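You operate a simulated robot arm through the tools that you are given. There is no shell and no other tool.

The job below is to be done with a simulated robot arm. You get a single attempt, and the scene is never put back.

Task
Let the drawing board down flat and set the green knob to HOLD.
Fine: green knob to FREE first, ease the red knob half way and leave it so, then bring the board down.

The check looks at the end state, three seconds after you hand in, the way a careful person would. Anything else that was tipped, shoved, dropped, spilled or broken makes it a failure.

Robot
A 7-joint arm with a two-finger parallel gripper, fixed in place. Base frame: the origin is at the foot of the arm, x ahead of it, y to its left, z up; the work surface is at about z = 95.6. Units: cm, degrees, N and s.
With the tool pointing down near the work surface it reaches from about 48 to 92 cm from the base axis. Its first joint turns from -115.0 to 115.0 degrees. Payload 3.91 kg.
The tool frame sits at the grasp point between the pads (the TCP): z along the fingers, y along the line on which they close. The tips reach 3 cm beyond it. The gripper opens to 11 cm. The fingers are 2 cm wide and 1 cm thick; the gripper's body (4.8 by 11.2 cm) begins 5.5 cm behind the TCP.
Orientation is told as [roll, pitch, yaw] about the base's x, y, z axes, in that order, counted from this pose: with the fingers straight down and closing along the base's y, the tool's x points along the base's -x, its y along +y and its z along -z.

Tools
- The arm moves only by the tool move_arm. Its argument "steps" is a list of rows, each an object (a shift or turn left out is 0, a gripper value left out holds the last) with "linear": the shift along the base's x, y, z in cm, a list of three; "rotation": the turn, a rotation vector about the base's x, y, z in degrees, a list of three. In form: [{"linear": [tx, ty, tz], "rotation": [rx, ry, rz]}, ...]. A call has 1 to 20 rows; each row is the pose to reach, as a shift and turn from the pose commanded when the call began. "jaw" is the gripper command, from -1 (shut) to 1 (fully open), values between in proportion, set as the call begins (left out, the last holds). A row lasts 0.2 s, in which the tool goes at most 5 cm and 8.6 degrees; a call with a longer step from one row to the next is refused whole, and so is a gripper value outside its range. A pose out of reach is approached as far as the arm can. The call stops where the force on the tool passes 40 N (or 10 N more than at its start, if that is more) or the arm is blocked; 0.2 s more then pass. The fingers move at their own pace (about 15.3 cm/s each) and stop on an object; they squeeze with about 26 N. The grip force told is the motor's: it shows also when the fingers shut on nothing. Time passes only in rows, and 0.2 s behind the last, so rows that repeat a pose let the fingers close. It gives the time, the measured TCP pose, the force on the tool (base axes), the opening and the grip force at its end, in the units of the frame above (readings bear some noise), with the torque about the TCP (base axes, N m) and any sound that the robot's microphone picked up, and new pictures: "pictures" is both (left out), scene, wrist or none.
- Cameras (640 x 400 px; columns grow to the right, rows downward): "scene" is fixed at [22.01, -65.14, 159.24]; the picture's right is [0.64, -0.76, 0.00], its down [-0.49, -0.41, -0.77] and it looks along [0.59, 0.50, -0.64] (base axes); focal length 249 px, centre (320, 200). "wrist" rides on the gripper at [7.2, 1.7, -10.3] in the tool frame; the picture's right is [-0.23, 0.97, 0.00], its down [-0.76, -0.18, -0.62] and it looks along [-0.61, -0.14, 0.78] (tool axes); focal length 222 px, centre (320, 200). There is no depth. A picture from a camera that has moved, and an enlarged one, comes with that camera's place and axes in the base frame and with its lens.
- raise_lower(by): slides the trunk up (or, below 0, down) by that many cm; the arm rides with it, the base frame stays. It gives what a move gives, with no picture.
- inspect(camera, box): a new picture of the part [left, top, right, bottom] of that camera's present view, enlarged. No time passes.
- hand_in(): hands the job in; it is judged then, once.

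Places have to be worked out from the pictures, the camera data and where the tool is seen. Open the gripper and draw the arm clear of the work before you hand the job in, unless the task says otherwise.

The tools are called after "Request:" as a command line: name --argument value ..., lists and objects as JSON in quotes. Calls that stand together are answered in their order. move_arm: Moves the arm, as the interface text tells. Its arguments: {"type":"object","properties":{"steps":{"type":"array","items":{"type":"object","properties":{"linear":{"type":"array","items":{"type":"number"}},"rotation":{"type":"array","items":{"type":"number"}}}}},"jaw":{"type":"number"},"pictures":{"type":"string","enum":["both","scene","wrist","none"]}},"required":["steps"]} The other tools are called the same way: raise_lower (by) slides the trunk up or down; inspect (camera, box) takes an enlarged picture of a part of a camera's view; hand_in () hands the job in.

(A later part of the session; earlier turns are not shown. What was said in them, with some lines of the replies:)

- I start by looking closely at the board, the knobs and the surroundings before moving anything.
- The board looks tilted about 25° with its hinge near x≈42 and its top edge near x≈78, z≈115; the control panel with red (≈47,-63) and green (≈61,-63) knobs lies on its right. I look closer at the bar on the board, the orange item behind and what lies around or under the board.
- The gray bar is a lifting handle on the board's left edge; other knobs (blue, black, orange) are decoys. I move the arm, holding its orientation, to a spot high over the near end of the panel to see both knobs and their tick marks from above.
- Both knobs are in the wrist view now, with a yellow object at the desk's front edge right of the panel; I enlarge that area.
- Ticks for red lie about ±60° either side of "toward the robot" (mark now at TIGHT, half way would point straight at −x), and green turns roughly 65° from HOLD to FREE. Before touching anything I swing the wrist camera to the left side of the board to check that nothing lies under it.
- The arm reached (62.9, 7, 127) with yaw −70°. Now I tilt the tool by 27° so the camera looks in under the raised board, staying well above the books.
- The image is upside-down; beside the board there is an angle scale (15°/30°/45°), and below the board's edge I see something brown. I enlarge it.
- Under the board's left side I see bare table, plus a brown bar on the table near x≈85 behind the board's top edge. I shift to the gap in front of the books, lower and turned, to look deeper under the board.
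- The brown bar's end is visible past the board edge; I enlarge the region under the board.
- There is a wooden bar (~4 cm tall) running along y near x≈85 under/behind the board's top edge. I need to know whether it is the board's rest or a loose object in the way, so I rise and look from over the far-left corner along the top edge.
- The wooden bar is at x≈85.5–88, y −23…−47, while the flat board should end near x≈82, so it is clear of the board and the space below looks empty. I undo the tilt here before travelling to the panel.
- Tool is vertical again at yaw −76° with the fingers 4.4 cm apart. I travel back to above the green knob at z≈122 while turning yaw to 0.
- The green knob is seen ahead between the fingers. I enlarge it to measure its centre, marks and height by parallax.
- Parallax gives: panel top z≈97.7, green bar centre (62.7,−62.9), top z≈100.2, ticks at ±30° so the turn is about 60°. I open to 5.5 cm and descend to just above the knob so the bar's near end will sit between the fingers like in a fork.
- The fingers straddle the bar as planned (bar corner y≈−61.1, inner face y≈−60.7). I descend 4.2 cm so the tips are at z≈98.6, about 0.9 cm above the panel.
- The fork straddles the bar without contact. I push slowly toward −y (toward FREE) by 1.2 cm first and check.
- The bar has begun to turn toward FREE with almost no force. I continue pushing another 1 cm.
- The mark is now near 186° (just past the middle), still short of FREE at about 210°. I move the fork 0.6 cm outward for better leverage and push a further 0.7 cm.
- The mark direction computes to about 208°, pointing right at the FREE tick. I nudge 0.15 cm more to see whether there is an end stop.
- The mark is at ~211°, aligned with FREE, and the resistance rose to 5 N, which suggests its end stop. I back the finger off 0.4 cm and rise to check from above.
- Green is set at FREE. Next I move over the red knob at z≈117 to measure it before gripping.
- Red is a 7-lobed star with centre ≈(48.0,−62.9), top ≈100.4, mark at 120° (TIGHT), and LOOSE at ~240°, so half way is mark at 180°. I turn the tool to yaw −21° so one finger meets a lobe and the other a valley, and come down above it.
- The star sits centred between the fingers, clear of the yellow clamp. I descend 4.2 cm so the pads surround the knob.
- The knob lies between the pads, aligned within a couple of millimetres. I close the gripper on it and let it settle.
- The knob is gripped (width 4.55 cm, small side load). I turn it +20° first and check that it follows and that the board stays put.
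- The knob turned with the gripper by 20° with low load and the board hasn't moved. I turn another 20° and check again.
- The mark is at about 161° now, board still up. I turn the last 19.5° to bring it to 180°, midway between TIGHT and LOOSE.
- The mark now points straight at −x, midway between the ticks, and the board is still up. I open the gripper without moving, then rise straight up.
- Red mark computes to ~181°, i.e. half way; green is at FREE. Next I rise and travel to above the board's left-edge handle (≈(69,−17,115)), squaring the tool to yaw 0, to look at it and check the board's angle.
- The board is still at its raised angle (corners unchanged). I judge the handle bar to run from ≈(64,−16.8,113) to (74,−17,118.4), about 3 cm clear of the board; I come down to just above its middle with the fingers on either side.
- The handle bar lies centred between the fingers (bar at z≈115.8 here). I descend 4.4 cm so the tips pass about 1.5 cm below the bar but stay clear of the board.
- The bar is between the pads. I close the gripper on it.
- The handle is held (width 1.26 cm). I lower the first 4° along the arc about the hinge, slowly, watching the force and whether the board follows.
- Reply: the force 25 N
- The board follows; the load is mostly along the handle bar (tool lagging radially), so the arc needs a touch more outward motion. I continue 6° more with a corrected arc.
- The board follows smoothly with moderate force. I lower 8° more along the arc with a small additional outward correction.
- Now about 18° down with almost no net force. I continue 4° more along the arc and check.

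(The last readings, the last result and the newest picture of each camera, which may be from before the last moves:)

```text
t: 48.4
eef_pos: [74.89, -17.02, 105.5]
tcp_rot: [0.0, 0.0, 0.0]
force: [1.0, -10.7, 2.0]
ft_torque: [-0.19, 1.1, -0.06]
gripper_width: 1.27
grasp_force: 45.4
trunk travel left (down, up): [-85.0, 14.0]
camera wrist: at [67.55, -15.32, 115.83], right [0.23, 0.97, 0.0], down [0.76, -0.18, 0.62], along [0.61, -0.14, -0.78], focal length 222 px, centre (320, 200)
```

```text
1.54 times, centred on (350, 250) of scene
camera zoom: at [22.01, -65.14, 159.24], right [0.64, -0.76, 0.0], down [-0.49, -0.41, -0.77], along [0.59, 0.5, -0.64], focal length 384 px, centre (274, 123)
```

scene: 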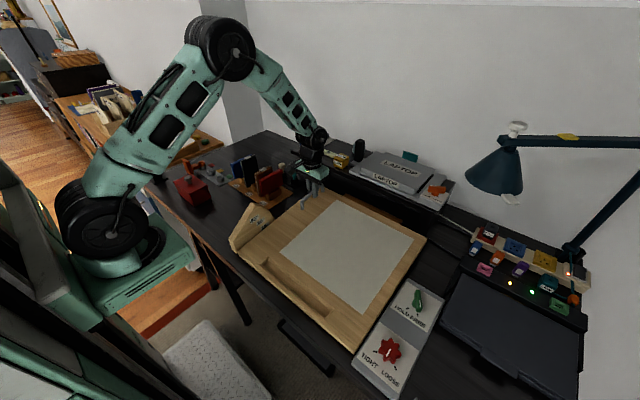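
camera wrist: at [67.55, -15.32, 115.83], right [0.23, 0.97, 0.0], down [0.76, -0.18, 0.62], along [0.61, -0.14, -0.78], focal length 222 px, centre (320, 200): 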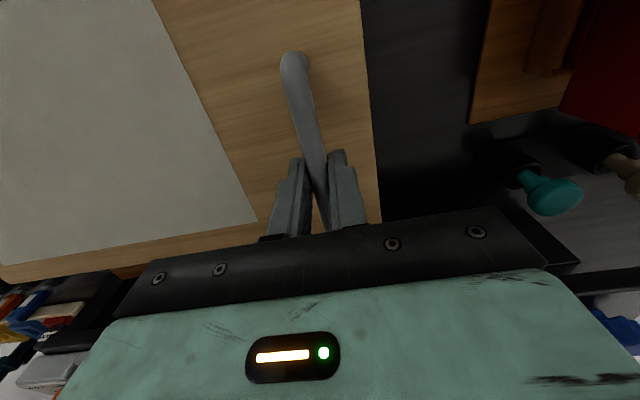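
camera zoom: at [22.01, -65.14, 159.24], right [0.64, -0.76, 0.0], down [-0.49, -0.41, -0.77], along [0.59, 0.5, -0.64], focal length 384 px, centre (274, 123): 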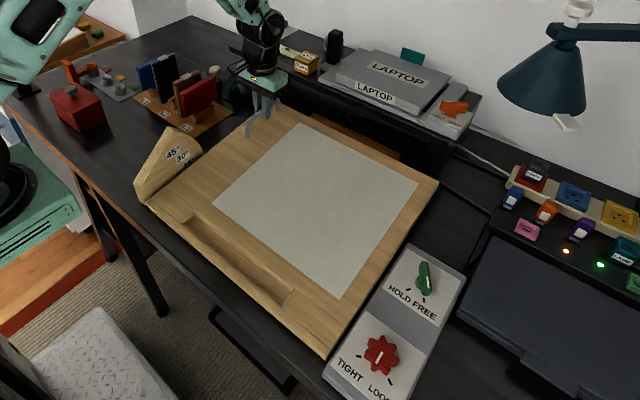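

The brown bar behind the board has come into view just past the board's top edge. I zoom in to check whether the board will clear it or land on it.

Request:
inspect --camera "scene" --box '[320, 170, 440, 250]'

Request:
inspect --camera "wrist" --box '[0, 180, 280, 400]'

```text
5.00 times, centred on (380, 210) of scene
camera zoom: at [22.01, -65.14, 159.24], right [0.64, -0.76, 0.0], down [-0.49, -0.41, -0.77], along [0.59, 0.5, -0.64], focal length 1246 px, centre (20, 150)
```

zoom: 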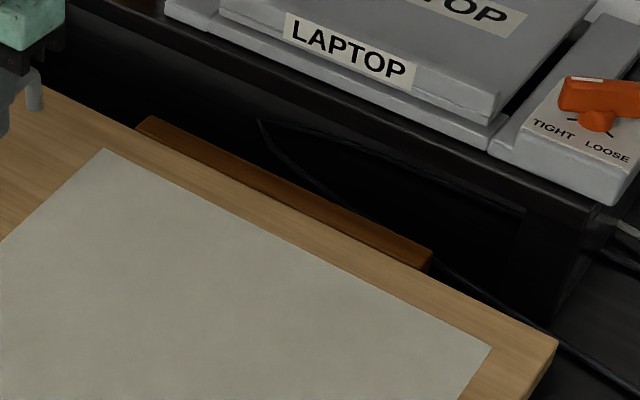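

```text
1.82 times, centred on (140, 290) of wrist
camera zoom: at [67.55, -15.32, 115.83], right [0.23, 0.97, 0.0], down [0.76, -0.18, 0.62], along [0.61, -0.14, -0.78], focal length 404 px, centre (647, 36)
```

zoom: 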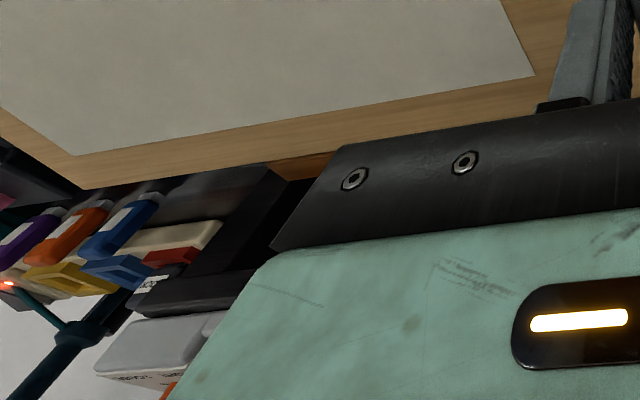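

The bar lies beyond the board's edge (edge x≈81.6, bar ≥85), so the board will clear it. I continue down in small steps until the board meets its rest.

Request:
move_arm --steps '[{"linear": [0.07, 0.05, -0.3]}, {"linear": [0.14, 0.05, -0.6]}, {"linear": [0.21, 0.05, -0.9]}, {"linear": [0.27, 0.05, -1.2]}, {"linear": [0.27, 0.05, -1.2]}]' --pictures "scene"

Request:
inspect --camera "scene" --box '[220, 120, 480, 380]'

```text
t: 49.6
eef_pos: [75.07, -17.0, 104.38]
tcp_rot: [0.1, -0.1, 0.0]
force: [10.3, -18.0, 5.1]
ft_torque: [-0.23, 1.22, 0.05]
gripper_width: 1.28
grasp_force: 44.8
trunk travel left (down, up): [-85.0, 14.0]
```

scene: 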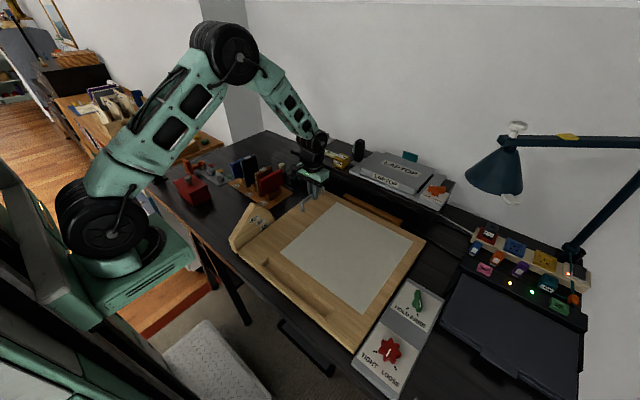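

```text
1.54 times, centred on (350, 250) of scene
camera zoom: at [22.01, -65.14, 159.24], right [0.64, -0.76, 0.0], down [-0.49, -0.41, -0.77], along [0.59, 0.5, -0.64], focal length 384 px, centre (274, 123)
```

zoom: 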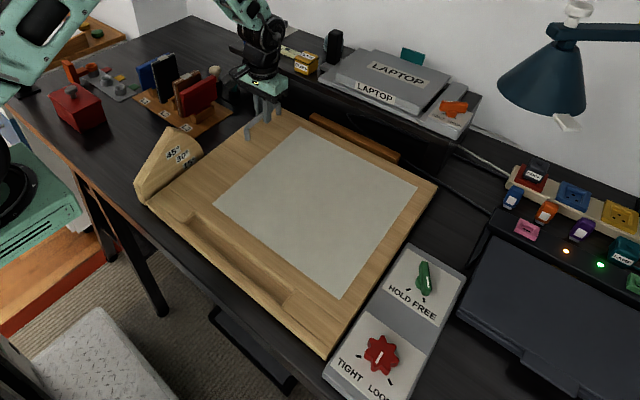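

Still descending freely (15° mark now uncovered). I correct the sideways load (−0.15 cm in y) and continue another 1.2 cm down.

Request:
move_arm --steps '[{"linear": [0.1, -0.15, -0.2]}, {"linear": [0.16, -0.15, -0.5]}, {"linear": [0.22, -0.15, -0.8]}, {"linear": [0.28, -0.15, -1.1]}, {"linear": [0.28, -0.15, -1.1]}]' --pictures "scene"

Request:
inspect --camera "scene" --box '[220, 120, 480, 380]'

```text
t: 50.8
eef_pos: [75.31, -16.92, 103.19]
tcp_rot: [0.1, 0.1, 0.2]
force: [8.3, -7.9, 2.4]
ft_torque: [-0.1, 1.08, -0.09]
gripper_width: 1.27
grasp_force: 44.8
trunk travel left (down, up): [-85.0, 14.0]
```

scene: 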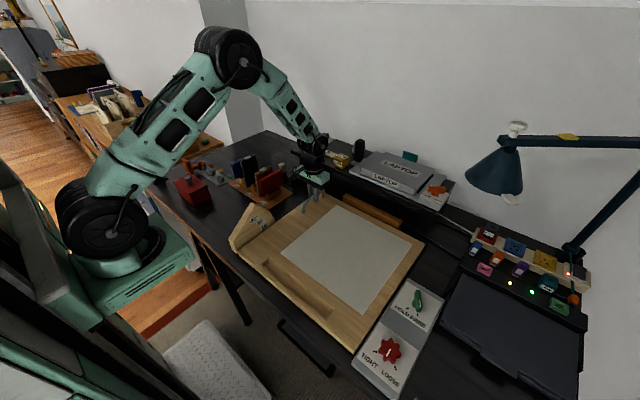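

```text
1.54 times, centred on (350, 250) of scene
camera zoom: at [22.01, -65.14, 159.24], right [0.64, -0.76, 0.0], down [-0.49, -0.41, -0.77], along [0.59, 0.5, -0.64], focal length 384 px, centre (274, 123)
```

zoom: 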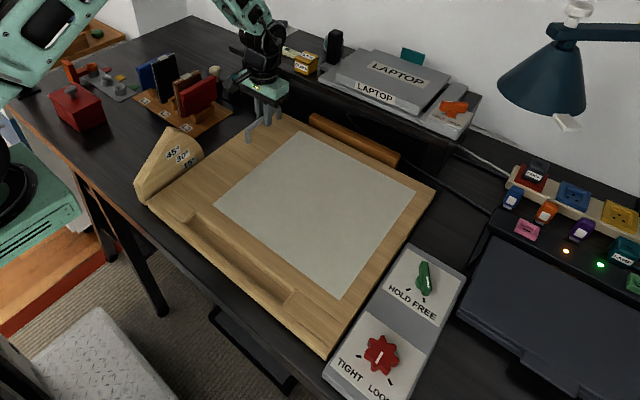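

No contact yet. I continue down another 1 cm along the (now nearly vertical) arc.

Request:
move_arm --steps '[{"linear": [0.1, -0.1, -0.25]}, {"linear": [0.14, -0.1, -0.5]}, {"linear": [0.18, -0.1, -0.75]}, {"linear": [0.22, -0.1, -1.0]}, {"linear": [0.22, -0.1, -1.0]}]' --pictures "scene"

Request:
inspect --camera "scene" --box '[220, 120, 480, 380]'

```text
t: 52.0
eef_pos: [75.53, -17.1, 102.34]
tcp_rot: [0.0, -0.1, 0.1]
force: [-3.0, 1.7, 23.3]
ft_torque: [0.06, 1.23, -0.06]
gripper_width: 1.26
grasp_force: 44.7
trunk travel left (down, up): [-85.0, 14.0]
```

scene: 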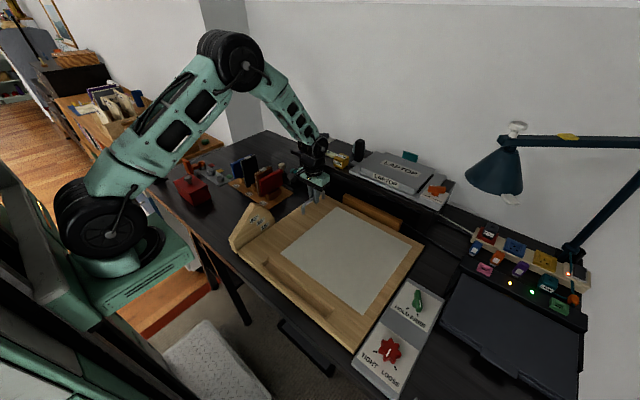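

```text
1.54 times, centred on (350, 250) of scene
camera zoom: at [22.01, -65.14, 159.24], right [0.64, -0.76, 0.0], down [-0.49, -0.41, -0.77], along [0.59, 0.5, -0.64], focal length 384 px, centre (274, 123)
```

zoom: 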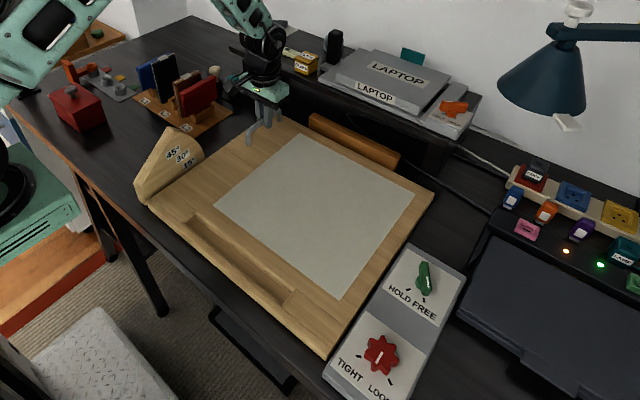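

The upward force jumped to 23 N, so the board seems to have met its rest. I press 0.15 cm more to confirm it is a hard stop.

Request:
move_arm --steps '[{"linear": [0, 0, -0.08]}, {"linear": [0, 0, -0.15]}, {"linear": [0, 0, -0.15]}, {"linear": [0, 0, -0.15]}]' --pictures "both"

Request:
inspect --camera "scene" --box '[340, 180, 460, 300]'

Request:
inspect --camera "scene" --box '[220, 190, 320, 290]'

```text
t: 52.7
eef_pos: [75.43, -16.98, 102.42]
tcp_rot: [0.0, -0.1, -0.1]
force: [-11.0, 3.4, 22.7]
ft_torque: [0.05, 1.19, -0.07]
gripper_width: 1.3
grasp_force: 44.9
trunk travel left (down, up): [-85.0, 14.0]
stopped in row 3: the force on the tool passed its limit at 41 N (the readings are from after the stop); the commanded pose is now the measured one
camera wrist: at [68.2, -15.33, 112.69], right [0.23, 0.97, 0.0], down [0.76, -0.18, 0.62], along [0.61, -0.14, -0.78], focal length 222 px, centre (320, 200)
```

scene: 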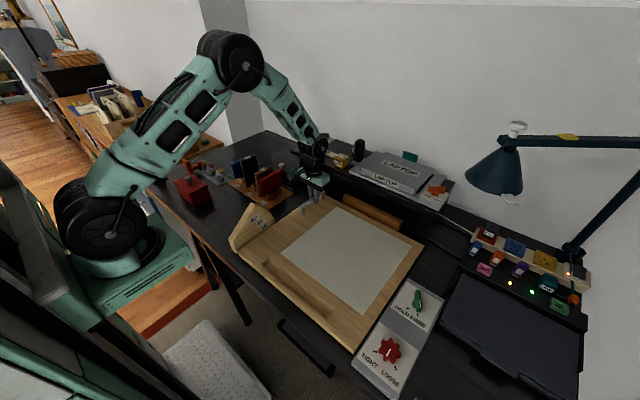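
wrist: 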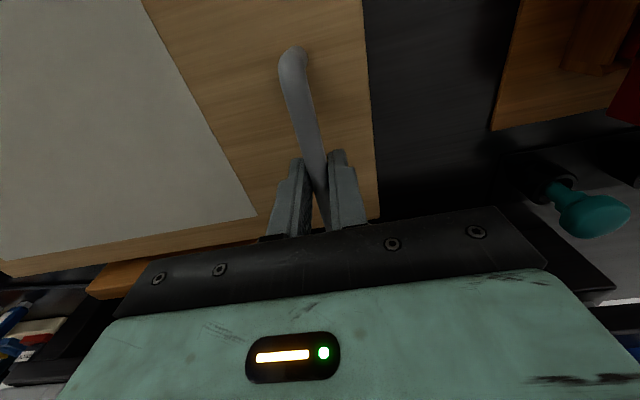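

```text
3.33 times, centred on (400, 240) of scene
camera zoom: at [22.01, -65.14, 159.24], right [0.64, -0.76, 0.0], down [-0.49, -0.41, -0.77], along [0.59, 0.5, -0.64], focal length 831 px, centre (53, 67)
```

zoom: 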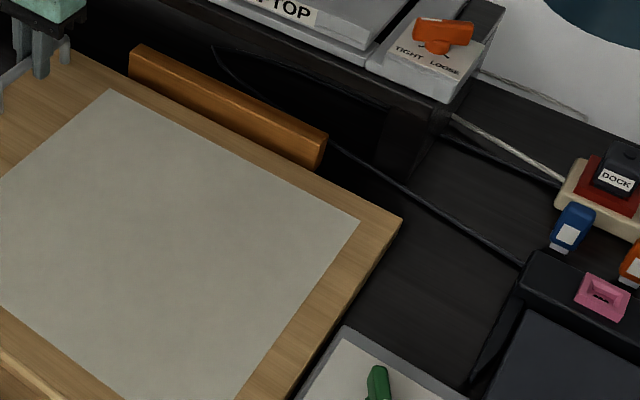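

```text
4.00 times, centred on (270, 240) of scene
camera zoom: at [22.01, -65.14, 159.24], right [0.64, -0.76, 0.0], down [-0.49, -0.41, -0.77], along [0.59, 0.5, -0.64], focal length 997 px, centre (520, 40)
```

zoom: 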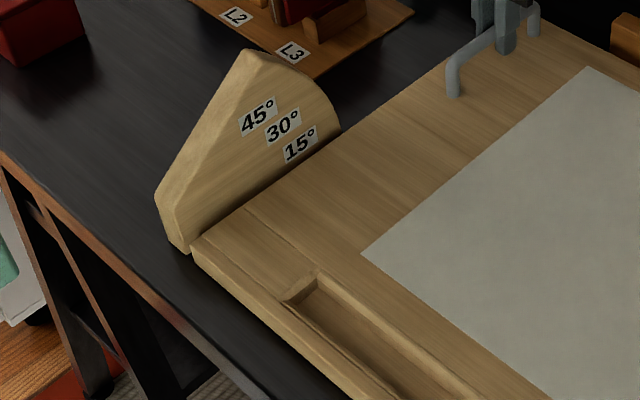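

A hard stop (41 N peak, no movement), and the geometry matches the board lying flat with its surface at z≈97.6 on the desk. I open the gripper in place and rise straight off the handle.

Request:
move_arm --steps '[{"linear": [0, 0, 0.1]}, {"linear": [0, 0, 0.1]}, {"linear": [0, 0, 0.1]}, {"linear": [0, 0, 2]}, {"linear": [0, 0, 6]}, {"linear": [0, 0, 10]}, {"linear": [0, 0, 14]}, {"linear": [0, 0, 18]}, {"linear": [0, 0, 18]}]' --jaw 0 --pictures "both"

Request:
inspect --camera "scene" --box '[220, 120, 480, 380]'

```text
t: 54.7
eef_pos: [75.67, -17.03, 120.44]
tcp_rot: [0.1, 0.0, 0.1]
force: [0.4, -0.1, -0.2]
ft_torque: [0.03, -0.03, -0.04]
gripper_width: 5.48
grasp_force: 0.0
trunk travel left (down, up): [-85.0, 14.0]
camera wrist: at [68.4, -15.35, 130.7], right [0.23, 0.97, 0.0], down [0.76, -0.18, 0.62], along [0.61, -0.14, -0.78], focal length 222 px, centre (320, 200)
```

scene: 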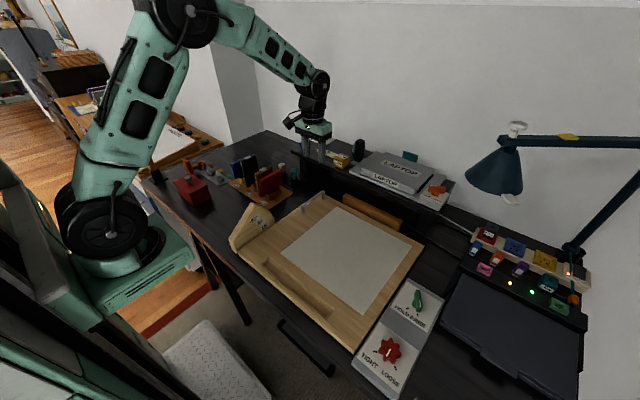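
wrist: 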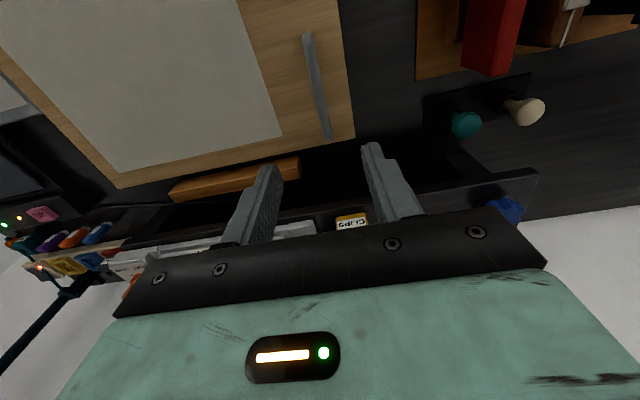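

```text
1.54 times, centred on (350, 250) of scene
camera zoom: at [22.01, -65.14, 159.24], right [0.64, -0.76, 0.0], down [-0.49, -0.41, -0.77], along [0.59, 0.5, -0.64], focal length 384 px, centre (274, 123)
```

zoom: 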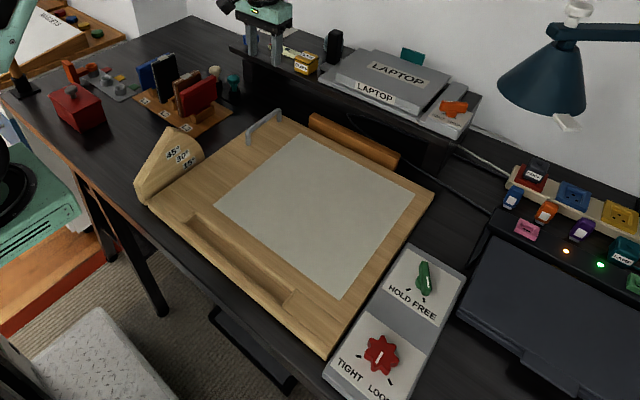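

The board stayed down after release. I zoom on its far edge to verify it is truly flat, not propped up.

Request:
inspect --camera "scene" --box '[270, 170, 370, 240]'

Request:
inspect --camera "wrist" --box '[80, 100, 380, 220]'

```text
5.71 times, centred on (320, 205) of scene
camera zoom: at [22.01, -65.14, 159.24], right [0.64, -0.76, 0.0], down [-0.49, -0.41, -0.77], along [0.59, 0.5, -0.64], focal length 1425 px, centre (320, 171)
```

zoom: 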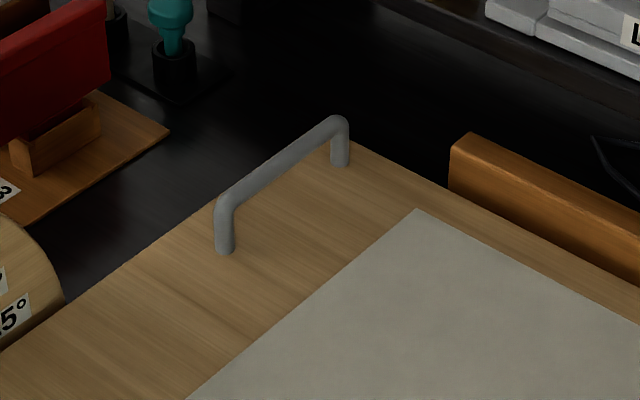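

```text
2.13 times, centred on (230, 160) of wrist
camera zoom: at [68.4, -15.35, 130.7], right [0.23, 0.97, 0.0], down [0.76, -0.18, 0.62], along [0.61, -0.14, -0.78], focal length 474 px, centre (512, 285)
```

zoom: 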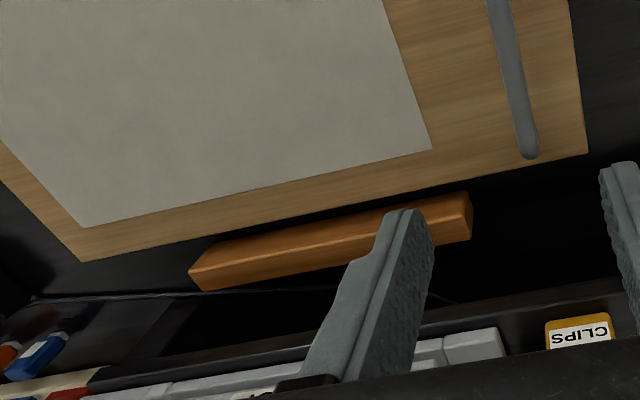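

The board looks flat on the desk and stays there. Now I travel back over the green knob with yaw 0 and the fingers at 5.5 cm.

Request:
move_arm --steps '[{"linear": [-1.3, -3.8, 0]}, {"linear": [-2.6, -7.6, 0]}, {"linear": [-3.9, -11.4, 0]}, {"linear": [-5.2, -15.2, 0]}, {"linear": [-6.5, -19, 0]}, {"linear": [-7.8, -22.8, 0]}, {"linear": [-9.1, -26.6, 0]}, {"linear": [-10.4, -30.4, 0]}, {"linear": [-11.7, -34.2, -0.5]}, {"linear": [-13, -38, -1]}, {"linear": [-14.2, -41.8, -2]}, {"linear": [-15.4, -45.4, -2.4]}, {"linear": [-15.4, -45.4, -2.4]}]' --pictures "both"

Request:
inspect --camera "wrist" --box '[240, 30, 440, 190]'

```text
t: 57.5
eef_pos: [60.16, -62.58, 117.81]
tcp_rot: [0.0, 0.0, 0.0]
force: [0.2, -0.8, 0.0]
ft_torque: [-0.02, 0.01, 0.01]
gripper_width: 5.5
grasp_force: 0.1
trunk travel left (down, up): [-85.0, 14.0]
camera wrist: at [52.86, -60.86, 128.13], right [0.23, 0.97, 0.0], down [0.76, -0.18, 0.62], along [0.61, -0.14, -0.78], focal length 222 px, centre (320, 200)
```

scene: 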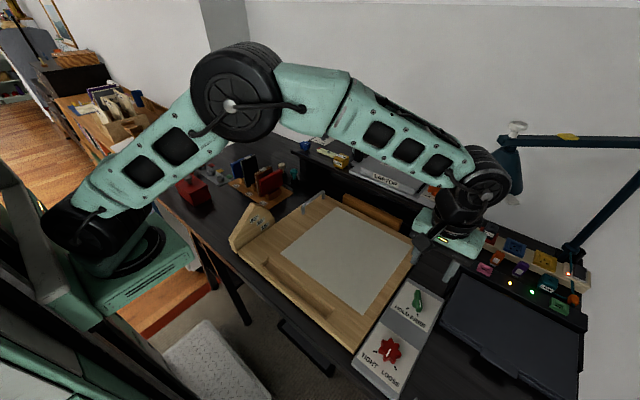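
wrist: 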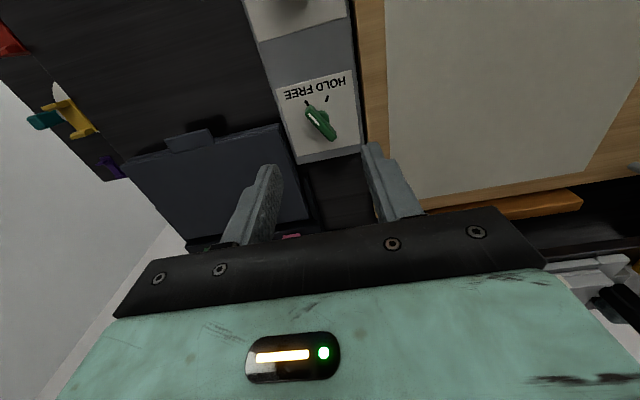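

```text
2.50 times, centred on (340, 110) of wrist
camera zoom: at [52.86, -60.86, 128.13], right [0.23, 0.97, 0.0], down [0.76, -0.18, 0.62], along [0.61, -0.14, -0.78], focal length 555 px, centre (270, 425)
```

zoom: 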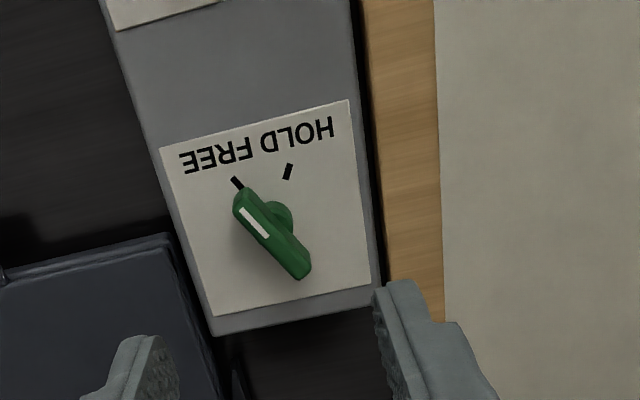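

The fork is positioned around the bar (its near end at ≈(60.4,−64.1)). I descend to z≈101.8 with the −y finger on the outer side of the bar.

Request:
move_arm --steps '[{"linear": [0.1, 0.15, -4]}, {"linear": [0.1, 0.15, -8]}, {"linear": [0.1, 0.15, -11]}, {"linear": [0.1, 0.15, -13]}, {"linear": [0.1, 0.15, -14.5]}, {"linear": [0.1, 0.15, -16]}, {"linear": [0.1, 0.15, -16]}]' --pictures "wrist"

Request:
inspect --camera "wrist" --box '[220, 60, 420, 220]'

```text
t: 59.1
eef_pos: [60.34, -62.2, 101.85]
tcp_rot: [0.1, 0.0, 0.1]
force: [-1.0, 0.4, -0.2]
ft_torque: [-0.01, 0.0, -0.02]
gripper_width: 5.51
grasp_force: 0.1
trunk travel left (down, up): [-85.0, 14.0]
camera wrist: at [53.05, -60.59, 112.16], right [0.23, 0.97, 0.0], down [0.76, -0.18, 0.62], along [0.61, -0.14, -0.78], focal length 222 px, centre (320, 200)
```

wrist: 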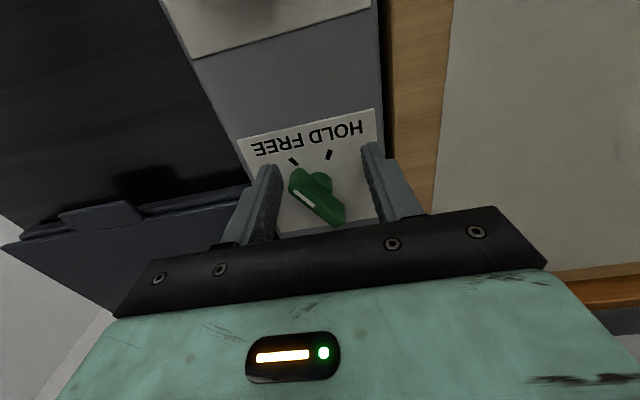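

```text
2.50 times, centred on (320, 140) of wrist
camera zoom: at [53.05, -60.59, 112.16], right [0.23, 0.97, 0.0], down [0.76, -0.18, 0.62], along [0.61, -0.14, -0.78], focal length 555 px, centre (320, 350)
```

zoom: 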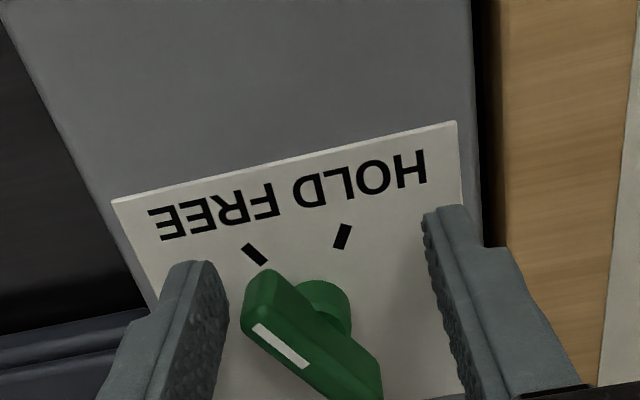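

The −y finger is just beside the bar's end. I push slowly toward +y by 1.4 cm.

Request:
move_arm --steps '[{"linear": [0, 0.3, 0]}, {"linear": [0, 0.6, 0]}, {"linear": [0, 0.9, 0]}, {"linear": [0, 1.15, 0]}, {"linear": [0, 1.4, 0]}, {"linear": [0, 1.4, 0]}]' --pictures "wrist"

Request:
inspect --camera "wrist" --box '[220, 60, 420, 220]'

```text
t: 60.5
eef_pos: [60.3, -61.01, 101.89]
tcp_rot: [0.0, 0.0, 0.1]
force: [-0.5, 0.6, -1.0]
ft_torque: [0.02, 0.05, -0.01]
gripper_width: 5.53
grasp_force: 0.3
trunk travel left (down, up): [-85.0, 14.0]
camera wrist: at [53.01, -59.24, 112.08], right [0.23, 0.97, 0.0], down [0.76, -0.18, 0.62], along [0.61, -0.14, -0.78], focal length 222 px, centre (320, 200)
```

wrist: 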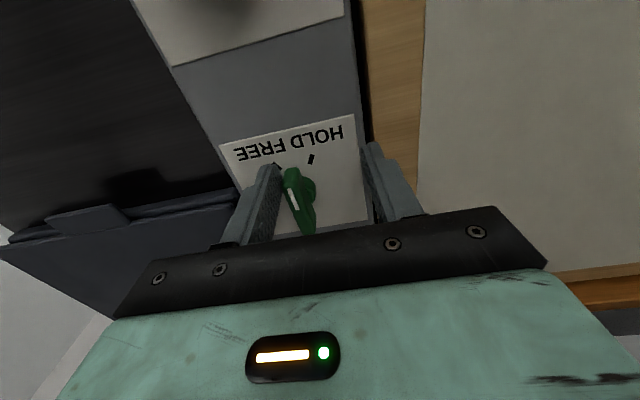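

```text
2.50 times, centred on (320, 140) of wrist
camera zoom: at [53.01, -59.24, 112.08], right [0.23, 0.97, 0.0], down [0.76, -0.18, 0.62], along [0.61, -0.14, -0.78], focal length 555 px, centre (320, 350)
```

zoom: 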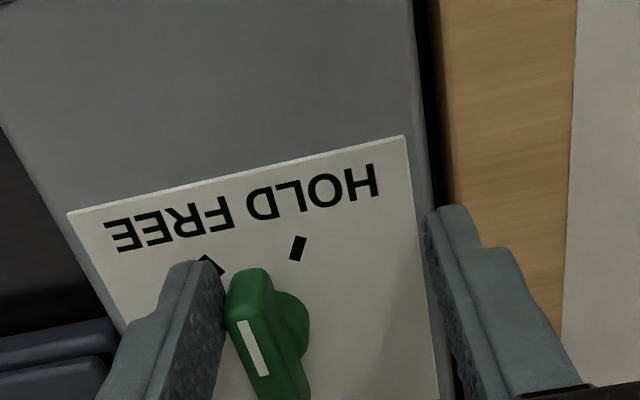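

The bar is past the middle, turning freely. I push another 0.9 cm toward HOLD (the +y finger stays ~1 cm above the flat board).

Request:
move_arm --steps '[{"linear": [0, 0.25, 0]}, {"linear": [0, 0.5, 0]}, {"linear": [0, 0.7, 0]}, {"linear": [0, 0.9, 0]}, {"linear": [0, 0.9, 0]}]' --pictures "wrist"

Request:
inspect --camera "wrist" --box '[220, 60, 420, 220]'

```text
t: 61.7
eef_pos: [60.16, -59.87, 101.83]
tcp_rot: [0.1, 0.0, 0.2]
force: [-2.0, -1.2, -0.7]
ft_torque: [-0.01, 0.07, -0.06]
gripper_width: 5.57
grasp_force: 0.2
trunk travel left (down, up): [-85.0, 14.0]
camera wrist: at [52.99, -58.27, 112.04], right [0.23, 0.97, 0.0], down [0.76, -0.18, 0.62], along [0.61, -0.14, -0.78], focal length 222 px, centre (320, 200)
```

wrist: 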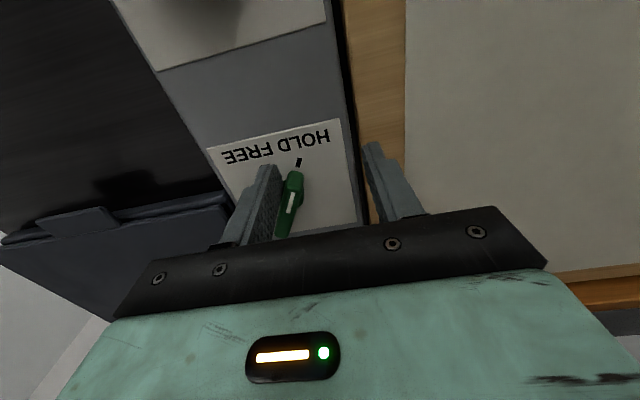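

```text
2.50 times, centred on (320, 140) of wrist
camera zoom: at [52.99, -58.27, 112.04], right [0.23, 0.97, 0.0], down [0.76, -0.18, 0.62], along [0.61, -0.14, -0.78], focal length 555 px, centre (320, 350)
```

zoom: 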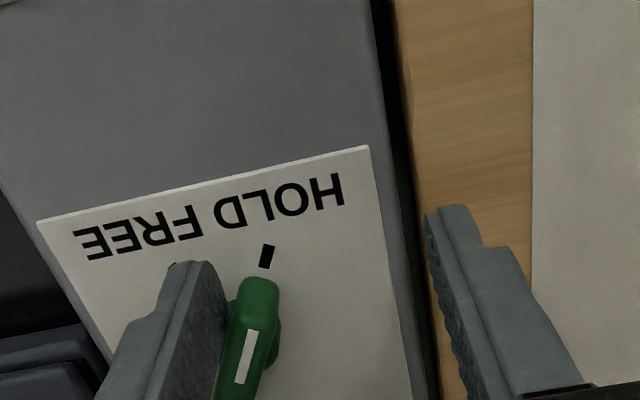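

The mark is at about 154°, nearly on the HOLD tick (150°). I nudge 0.2 cm further to bring it onto its stop.

Request:
move_arm --steps '[{"linear": [0, 0.1, 0]}, {"linear": [0, 0.2, 0]}, {"linear": [0, 0.2, 0]}]' --pictures "wrist"

Request:
inspect --camera "wrist" --box '[220, 60, 420, 220]'

```text
t: 62.5
eef_pos: [60.22, -59.84, 101.83]
tcp_rot: [0.0, -0.2, -0.1]
force: [-0.3, -4.2, -1.4]
ft_torque: [-0.09, 0.02, -0.05]
gripper_width: 5.69
grasp_force: 2.1
trunk travel left (down, up): [-85.0, 14.0]
camera wrist: at [52.93, -58.14, 112.09], right [0.23, 0.97, 0.0], down [0.76, -0.18, 0.62], along [0.61, -0.14, -0.78], focal length 222 px, centre (320, 200)
```

wrist: 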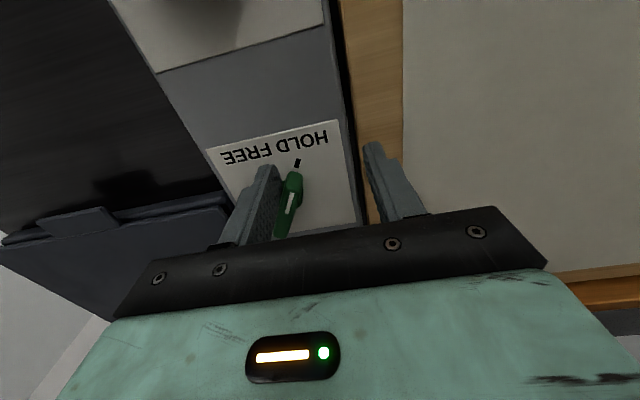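

```text
2.50 times, centred on (320, 140) of wrist
camera zoom: at [52.93, -58.14, 112.09], right [0.23, 0.97, 0.0], down [0.76, -0.18, 0.62], along [0.61, -0.14, -0.78], focal length 555 px, centre (320, 350)
```

zoom: 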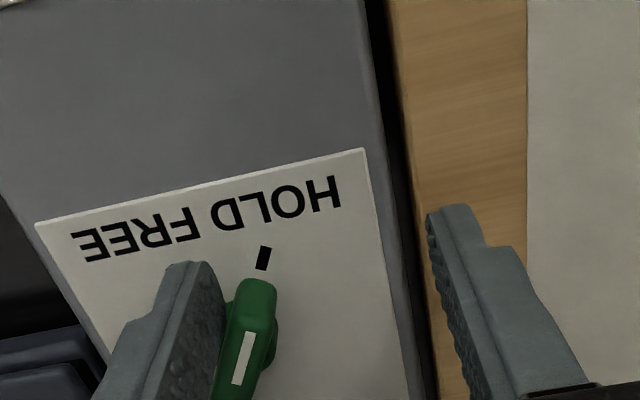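

The finger is being pushed back (opening 5.69, 4 N), so the knob is on its HOLD stop. I back off and rise to check from above.

Request:
move_arm --steps '[{"linear": [0, -0.25, 0]}, {"linear": [0, -0.5, 0]}, {"linear": [0, -0.5, 3]}, {"linear": [0, -0.5, 7]}, {"linear": [0, -0.5, 11]}, {"linear": [0, -0.5, 15]}, {"linear": [0, -0.5, 15]}]' --pictures "both"

Request:
inspect --camera "wrist" --box '[240, 40, 400, 168]'

Request:
inspect --camera "scene" --box '[340, 270, 460, 400]'

```text
t: 64.1
eef_pos: [60.38, -60.34, 116.85]
tcp_rot: [0.1, -0.1, 0.2]
force: [-0.5, 0.5, 0.6]
ft_torque: [-0.02, -0.01, -0.01]
gripper_width: 5.51
grasp_force: 0.1
trunk travel left (down, up): [-85.0, 14.0]
camera wrist: at [53.07, -58.58, 127.04], right [0.23, 0.97, 0.0], down [0.76, -0.18, 0.62], along [0.61, -0.14, -0.78], focal length 222 px, centre (320, 200)
```

scene: 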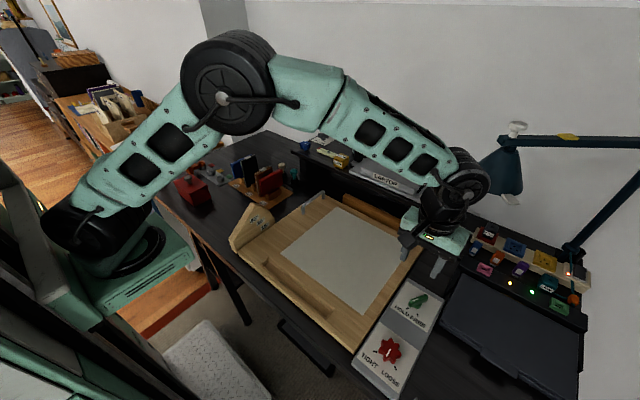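
wrist: 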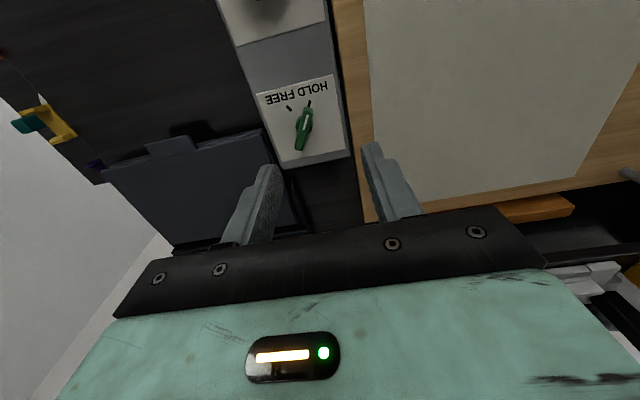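

```text
3.12 times, centred on (320, 104) of wrist
camera zoom: at [53.07, -58.58, 127.04], right [0.23, 0.97, 0.0], down [0.76, -0.18, 0.62], along [0.61, -0.14, -0.78], focal length 694 px, centre (320, 500)
```

zoom: 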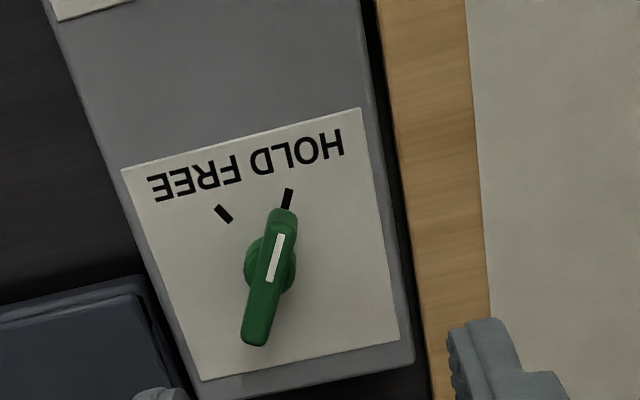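

```text
3.08 times, centred on (400, 335) of scene
camera zoom: at [22.01, -65.14, 159.24], right [0.64, -0.76, 0.0], down [-0.49, -0.41, -0.77], along [0.59, 0.5, -0.64], focal length 767 px, centre (74, -215)
```

zoom: 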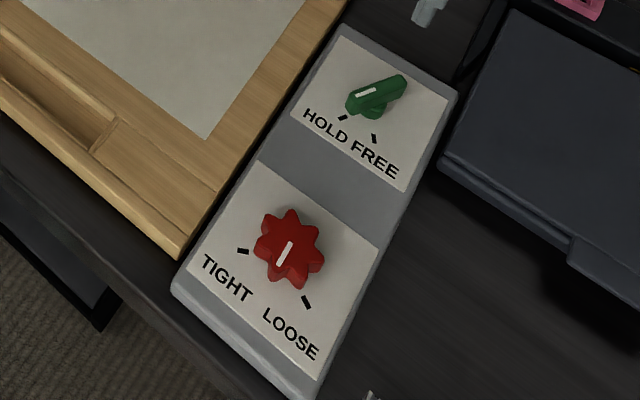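

Green is on HOLD exactly as its tick shows, red is half way, and the board is still down. I now withdraw over to the left side, turning the camera, to verify from the side that the board lies flat.

Request:
move_arm --steps '[{"linear": [0, 2, 4], "rotation": [0, 0, -3]}, {"linear": [-0.3, 5.5, 7], "rotation": [0, 0, -7]}, {"linear": [-0.6, 9.5, 9], "rotation": [0, 0, -11]}, {"linear": [-0.9, 13.5, 9], "rotation": [0, 0, -15]}, {"linear": [-1.2, 17.5, 9], "rotation": [0, 0, -19.5]}, {"linear": [-1.5, 21.5, 9], "rotation": [0, 0, -24]}, {"linear": [-1.8, 25.5, 9], "rotation": [0, 0, -28.5]}, {"linear": [-2.1, 29.5, 9], "rotation": [0, 0, -33]}, {"linear": [-2.4, 33.5, 9], "rotation": [0, 0, -37.5]}, {"linear": [-2.7, 37.5, 9], "rotation": [0, 0, -42]}, {"linear": [-3, 41.5, 9], "rotation": [0, 0, -46.5]}, {"linear": [-3.3, 45.5, 9], "rotation": [0, 0, -51]}, {"linear": [-3.6, 49.5, 9], "rotation": [0, 0, -55.5]}, {"linear": [-3.9, 53.5, 9], "rotation": [0, 0, -60]}, {"linear": [-4.2, 57.5, 9], "rotation": [0, 0, -64]}, {"linear": [-4.4, 61.5, 9], "rotation": [0, 0, -68]}, {"linear": [-4.4, 63.3, 9], "rotation": [0, 0, -70]}, {"linear": [-4.4, 63.3, 9], "rotation": [0, 0, -70]}]' --jaw 1 --pictures "none"

```text
t: 67.9
eef_pos: [55.91, 3.33, 126.01]
tcp_rot: [0.0, -0.1, -70.0]
force: [-0.1, 0.1, -0.4]
ft_torque: [-0.03, -0.01, 0.01]
gripper_width: 11.01
grasp_force: 0.0
trunk travel left (down, up): [-85.0, 14.0]
```

At (55.9, 3.3, 126). I tilt the tool 28° and lower to z≈115 for a side view across the board.

Request:
move_arm --steps '[{"linear": [0, 0, -1], "rotation": [-7, 0, 0]}, {"linear": [0, 0, -4], "rotation": [-14, 0, 0]}, {"linear": [0, 0, -8], "rotation": [-21, 0, 0]}, {"linear": [0, 0, -11], "rotation": [-28, 0, 0]}, {"linear": [0, 0, -11], "rotation": [-34, 0, 0]}, {"linear": [0, 0, -11], "rotation": [-34, 0, 0]}]' --pictures "both"

Request:
inspect --camera "wrist" --box '[180, 60, 440, 230]'

Request:
inspect --camera "scene" --box '[220, 120, 480, 380]'

```text
t: 69.3
eef_pos: [56.2, 3.14, 114.7]
tcp_rot: [-13.1, -31.9, -66.2]
force: [-0.4, 0.4, 0.3]
ft_torque: [0.02, 0.02, 0.01]
gripper_width: 11.03
grasp_force: 0.0
trunk travel left (down, up): [-85.0, 14.0]
camera wrist: at [55.22, 14.94, 119.08], right [0.99, 0.1, -0.07], down [0.09, -0.29, 0.95], along [0.08, -0.95, -0.3], focal length 222 px, centre (320, 200)
```

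scene: 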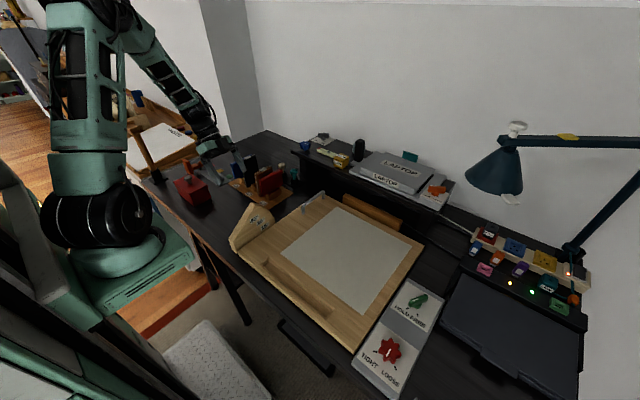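
wrist: 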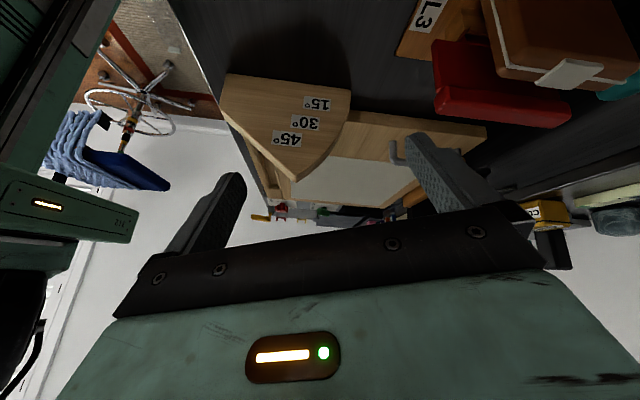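

```text
2.35 times, centred on (310, 145) of wrist
camera zoom: at [55.22, 14.94, 119.08], right [0.99, 0.1, -0.07], down [0.09, -0.29, 0.95], along [0.08, -0.95, -0.3], focal length 523 px, centre (344, 329)
```

zoom: 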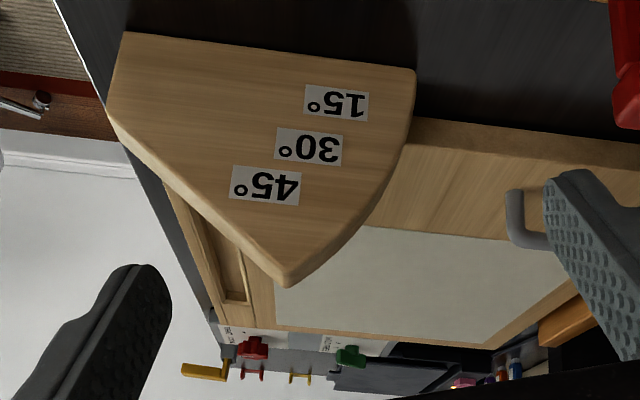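

```text
1.54 times, centred on (350, 250) of scene
camera zoom: at [22.01, -65.14, 159.24], right [0.64, -0.76, 0.0], down [-0.49, -0.41, -0.77], along [0.59, 0.5, -0.64], focal length 384 px, centre (274, 123)
```

zoom: 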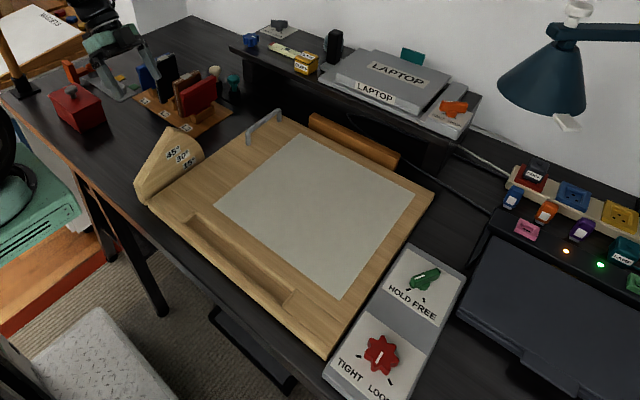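

Side view confirms it: the board's lower edge lies on the desk along its length (z≈95.3), knobs read HOLD and half way, and the neighbours stand undisturbed. I raise the arm clear and square the tool with the gripper open.

Request:
move_arm --steps '[{"linear": [-1, 0, 4], "rotation": [0, 0, 0]}, {"linear": [-2, 0, 8], "rotation": [7, 0, 0]}, {"linear": [-3, 0, 12], "rotation": [14, 0, 0]}, {"linear": [-4, 0, 16], "rotation": [21, 0, 0]}, {"linear": [-5, 0, 20], "rotation": [28, 0, 0]}, {"linear": [-5, 0, 24], "rotation": [34, 0, 0]}, {"linear": [-5, 0, 24], "rotation": [34, 0, 0]}, {"linear": [-5, 0, 24], "rotation": [34, 0, 0]}]' --jaw 1 --pictures "both"

Request:
inspect --camera "scene" --box '[140, 110, 460, 400]'

```text
t: 71.1
eef_pos: [50.69, 3.04, 138.81]
tcp_rot: [0.0, -0.1, -69.9]
force: [0.3, -0.1, -0.5]
ft_torque: [0.0, 0.02, 0.0]
gripper_width: 10.98
grasp_force: 0.1
trunk travel left (down, up): [-85.0, 14.0]
camera wrist: at [49.8, 10.47, 149.13], right [0.99, 0.12, 0.0], down [0.09, -0.78, 0.62], along [0.08, -0.62, -0.78], focal length 222 px, centre (320, 200)
```

scene: 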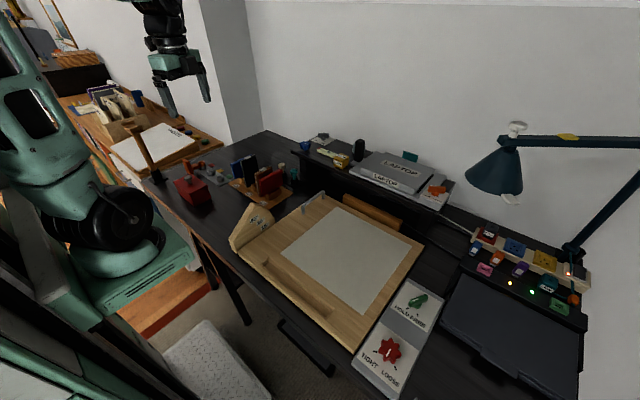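
wrist: 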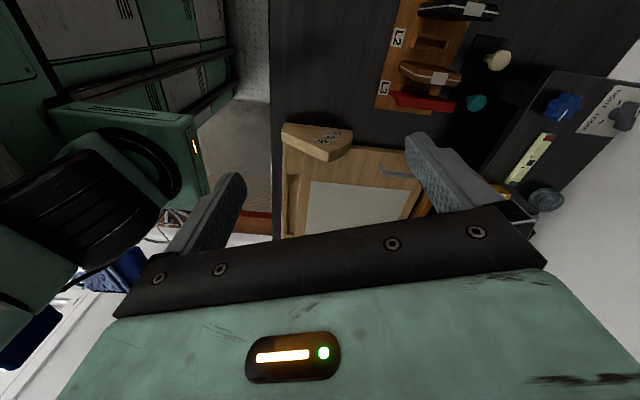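

```text
1.38 times, centred on (300, 255) of scene
camera zoom: at [22.01, -65.14, 159.24], right [0.64, -0.76, 0.0], down [-0.49, -0.41, -0.77], along [0.59, 0.5, -0.64], focal length 344 px, centre (348, 124)
```

zoom: 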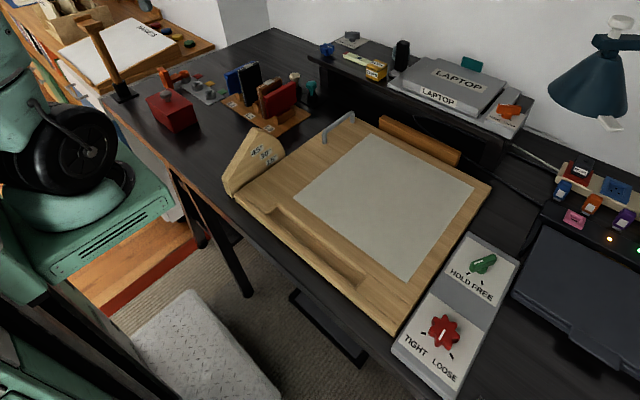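

The pictures show the board flat, green on HOLD, red half way, everything else in place, and the arm clear at z≈139 with the gripper open. I hand the job in.

Request:
hand_in

```text
The job is handed in.
```

The drawing board is down flat and the green knob is on HOLD. I have handed the job in; no verdict has come back yet.

- **Green knob, first move:** I turned it from HOLD to FREE until it met its end stop.
- **Red knob:** I eased it from TIGHT to half way, so its mark points midway between TIGHT and LOOSE, and left it there. The board did not move while I turned it.
- **Board:** I lowered it by its handle along its arc until it met a hard stop. A side view afterwards showed its lower edge lying on the desk. It stayed down when I let go.
- **Green knob, last move:** I turned it back to HOLD, again onto its stop.

A wooden bar stands on the desk behind the board. The board clears it by about 3 cm.

In the last pictures, nothing else looks moved, tipped or touched. The arm is raised clear with the gripper open.
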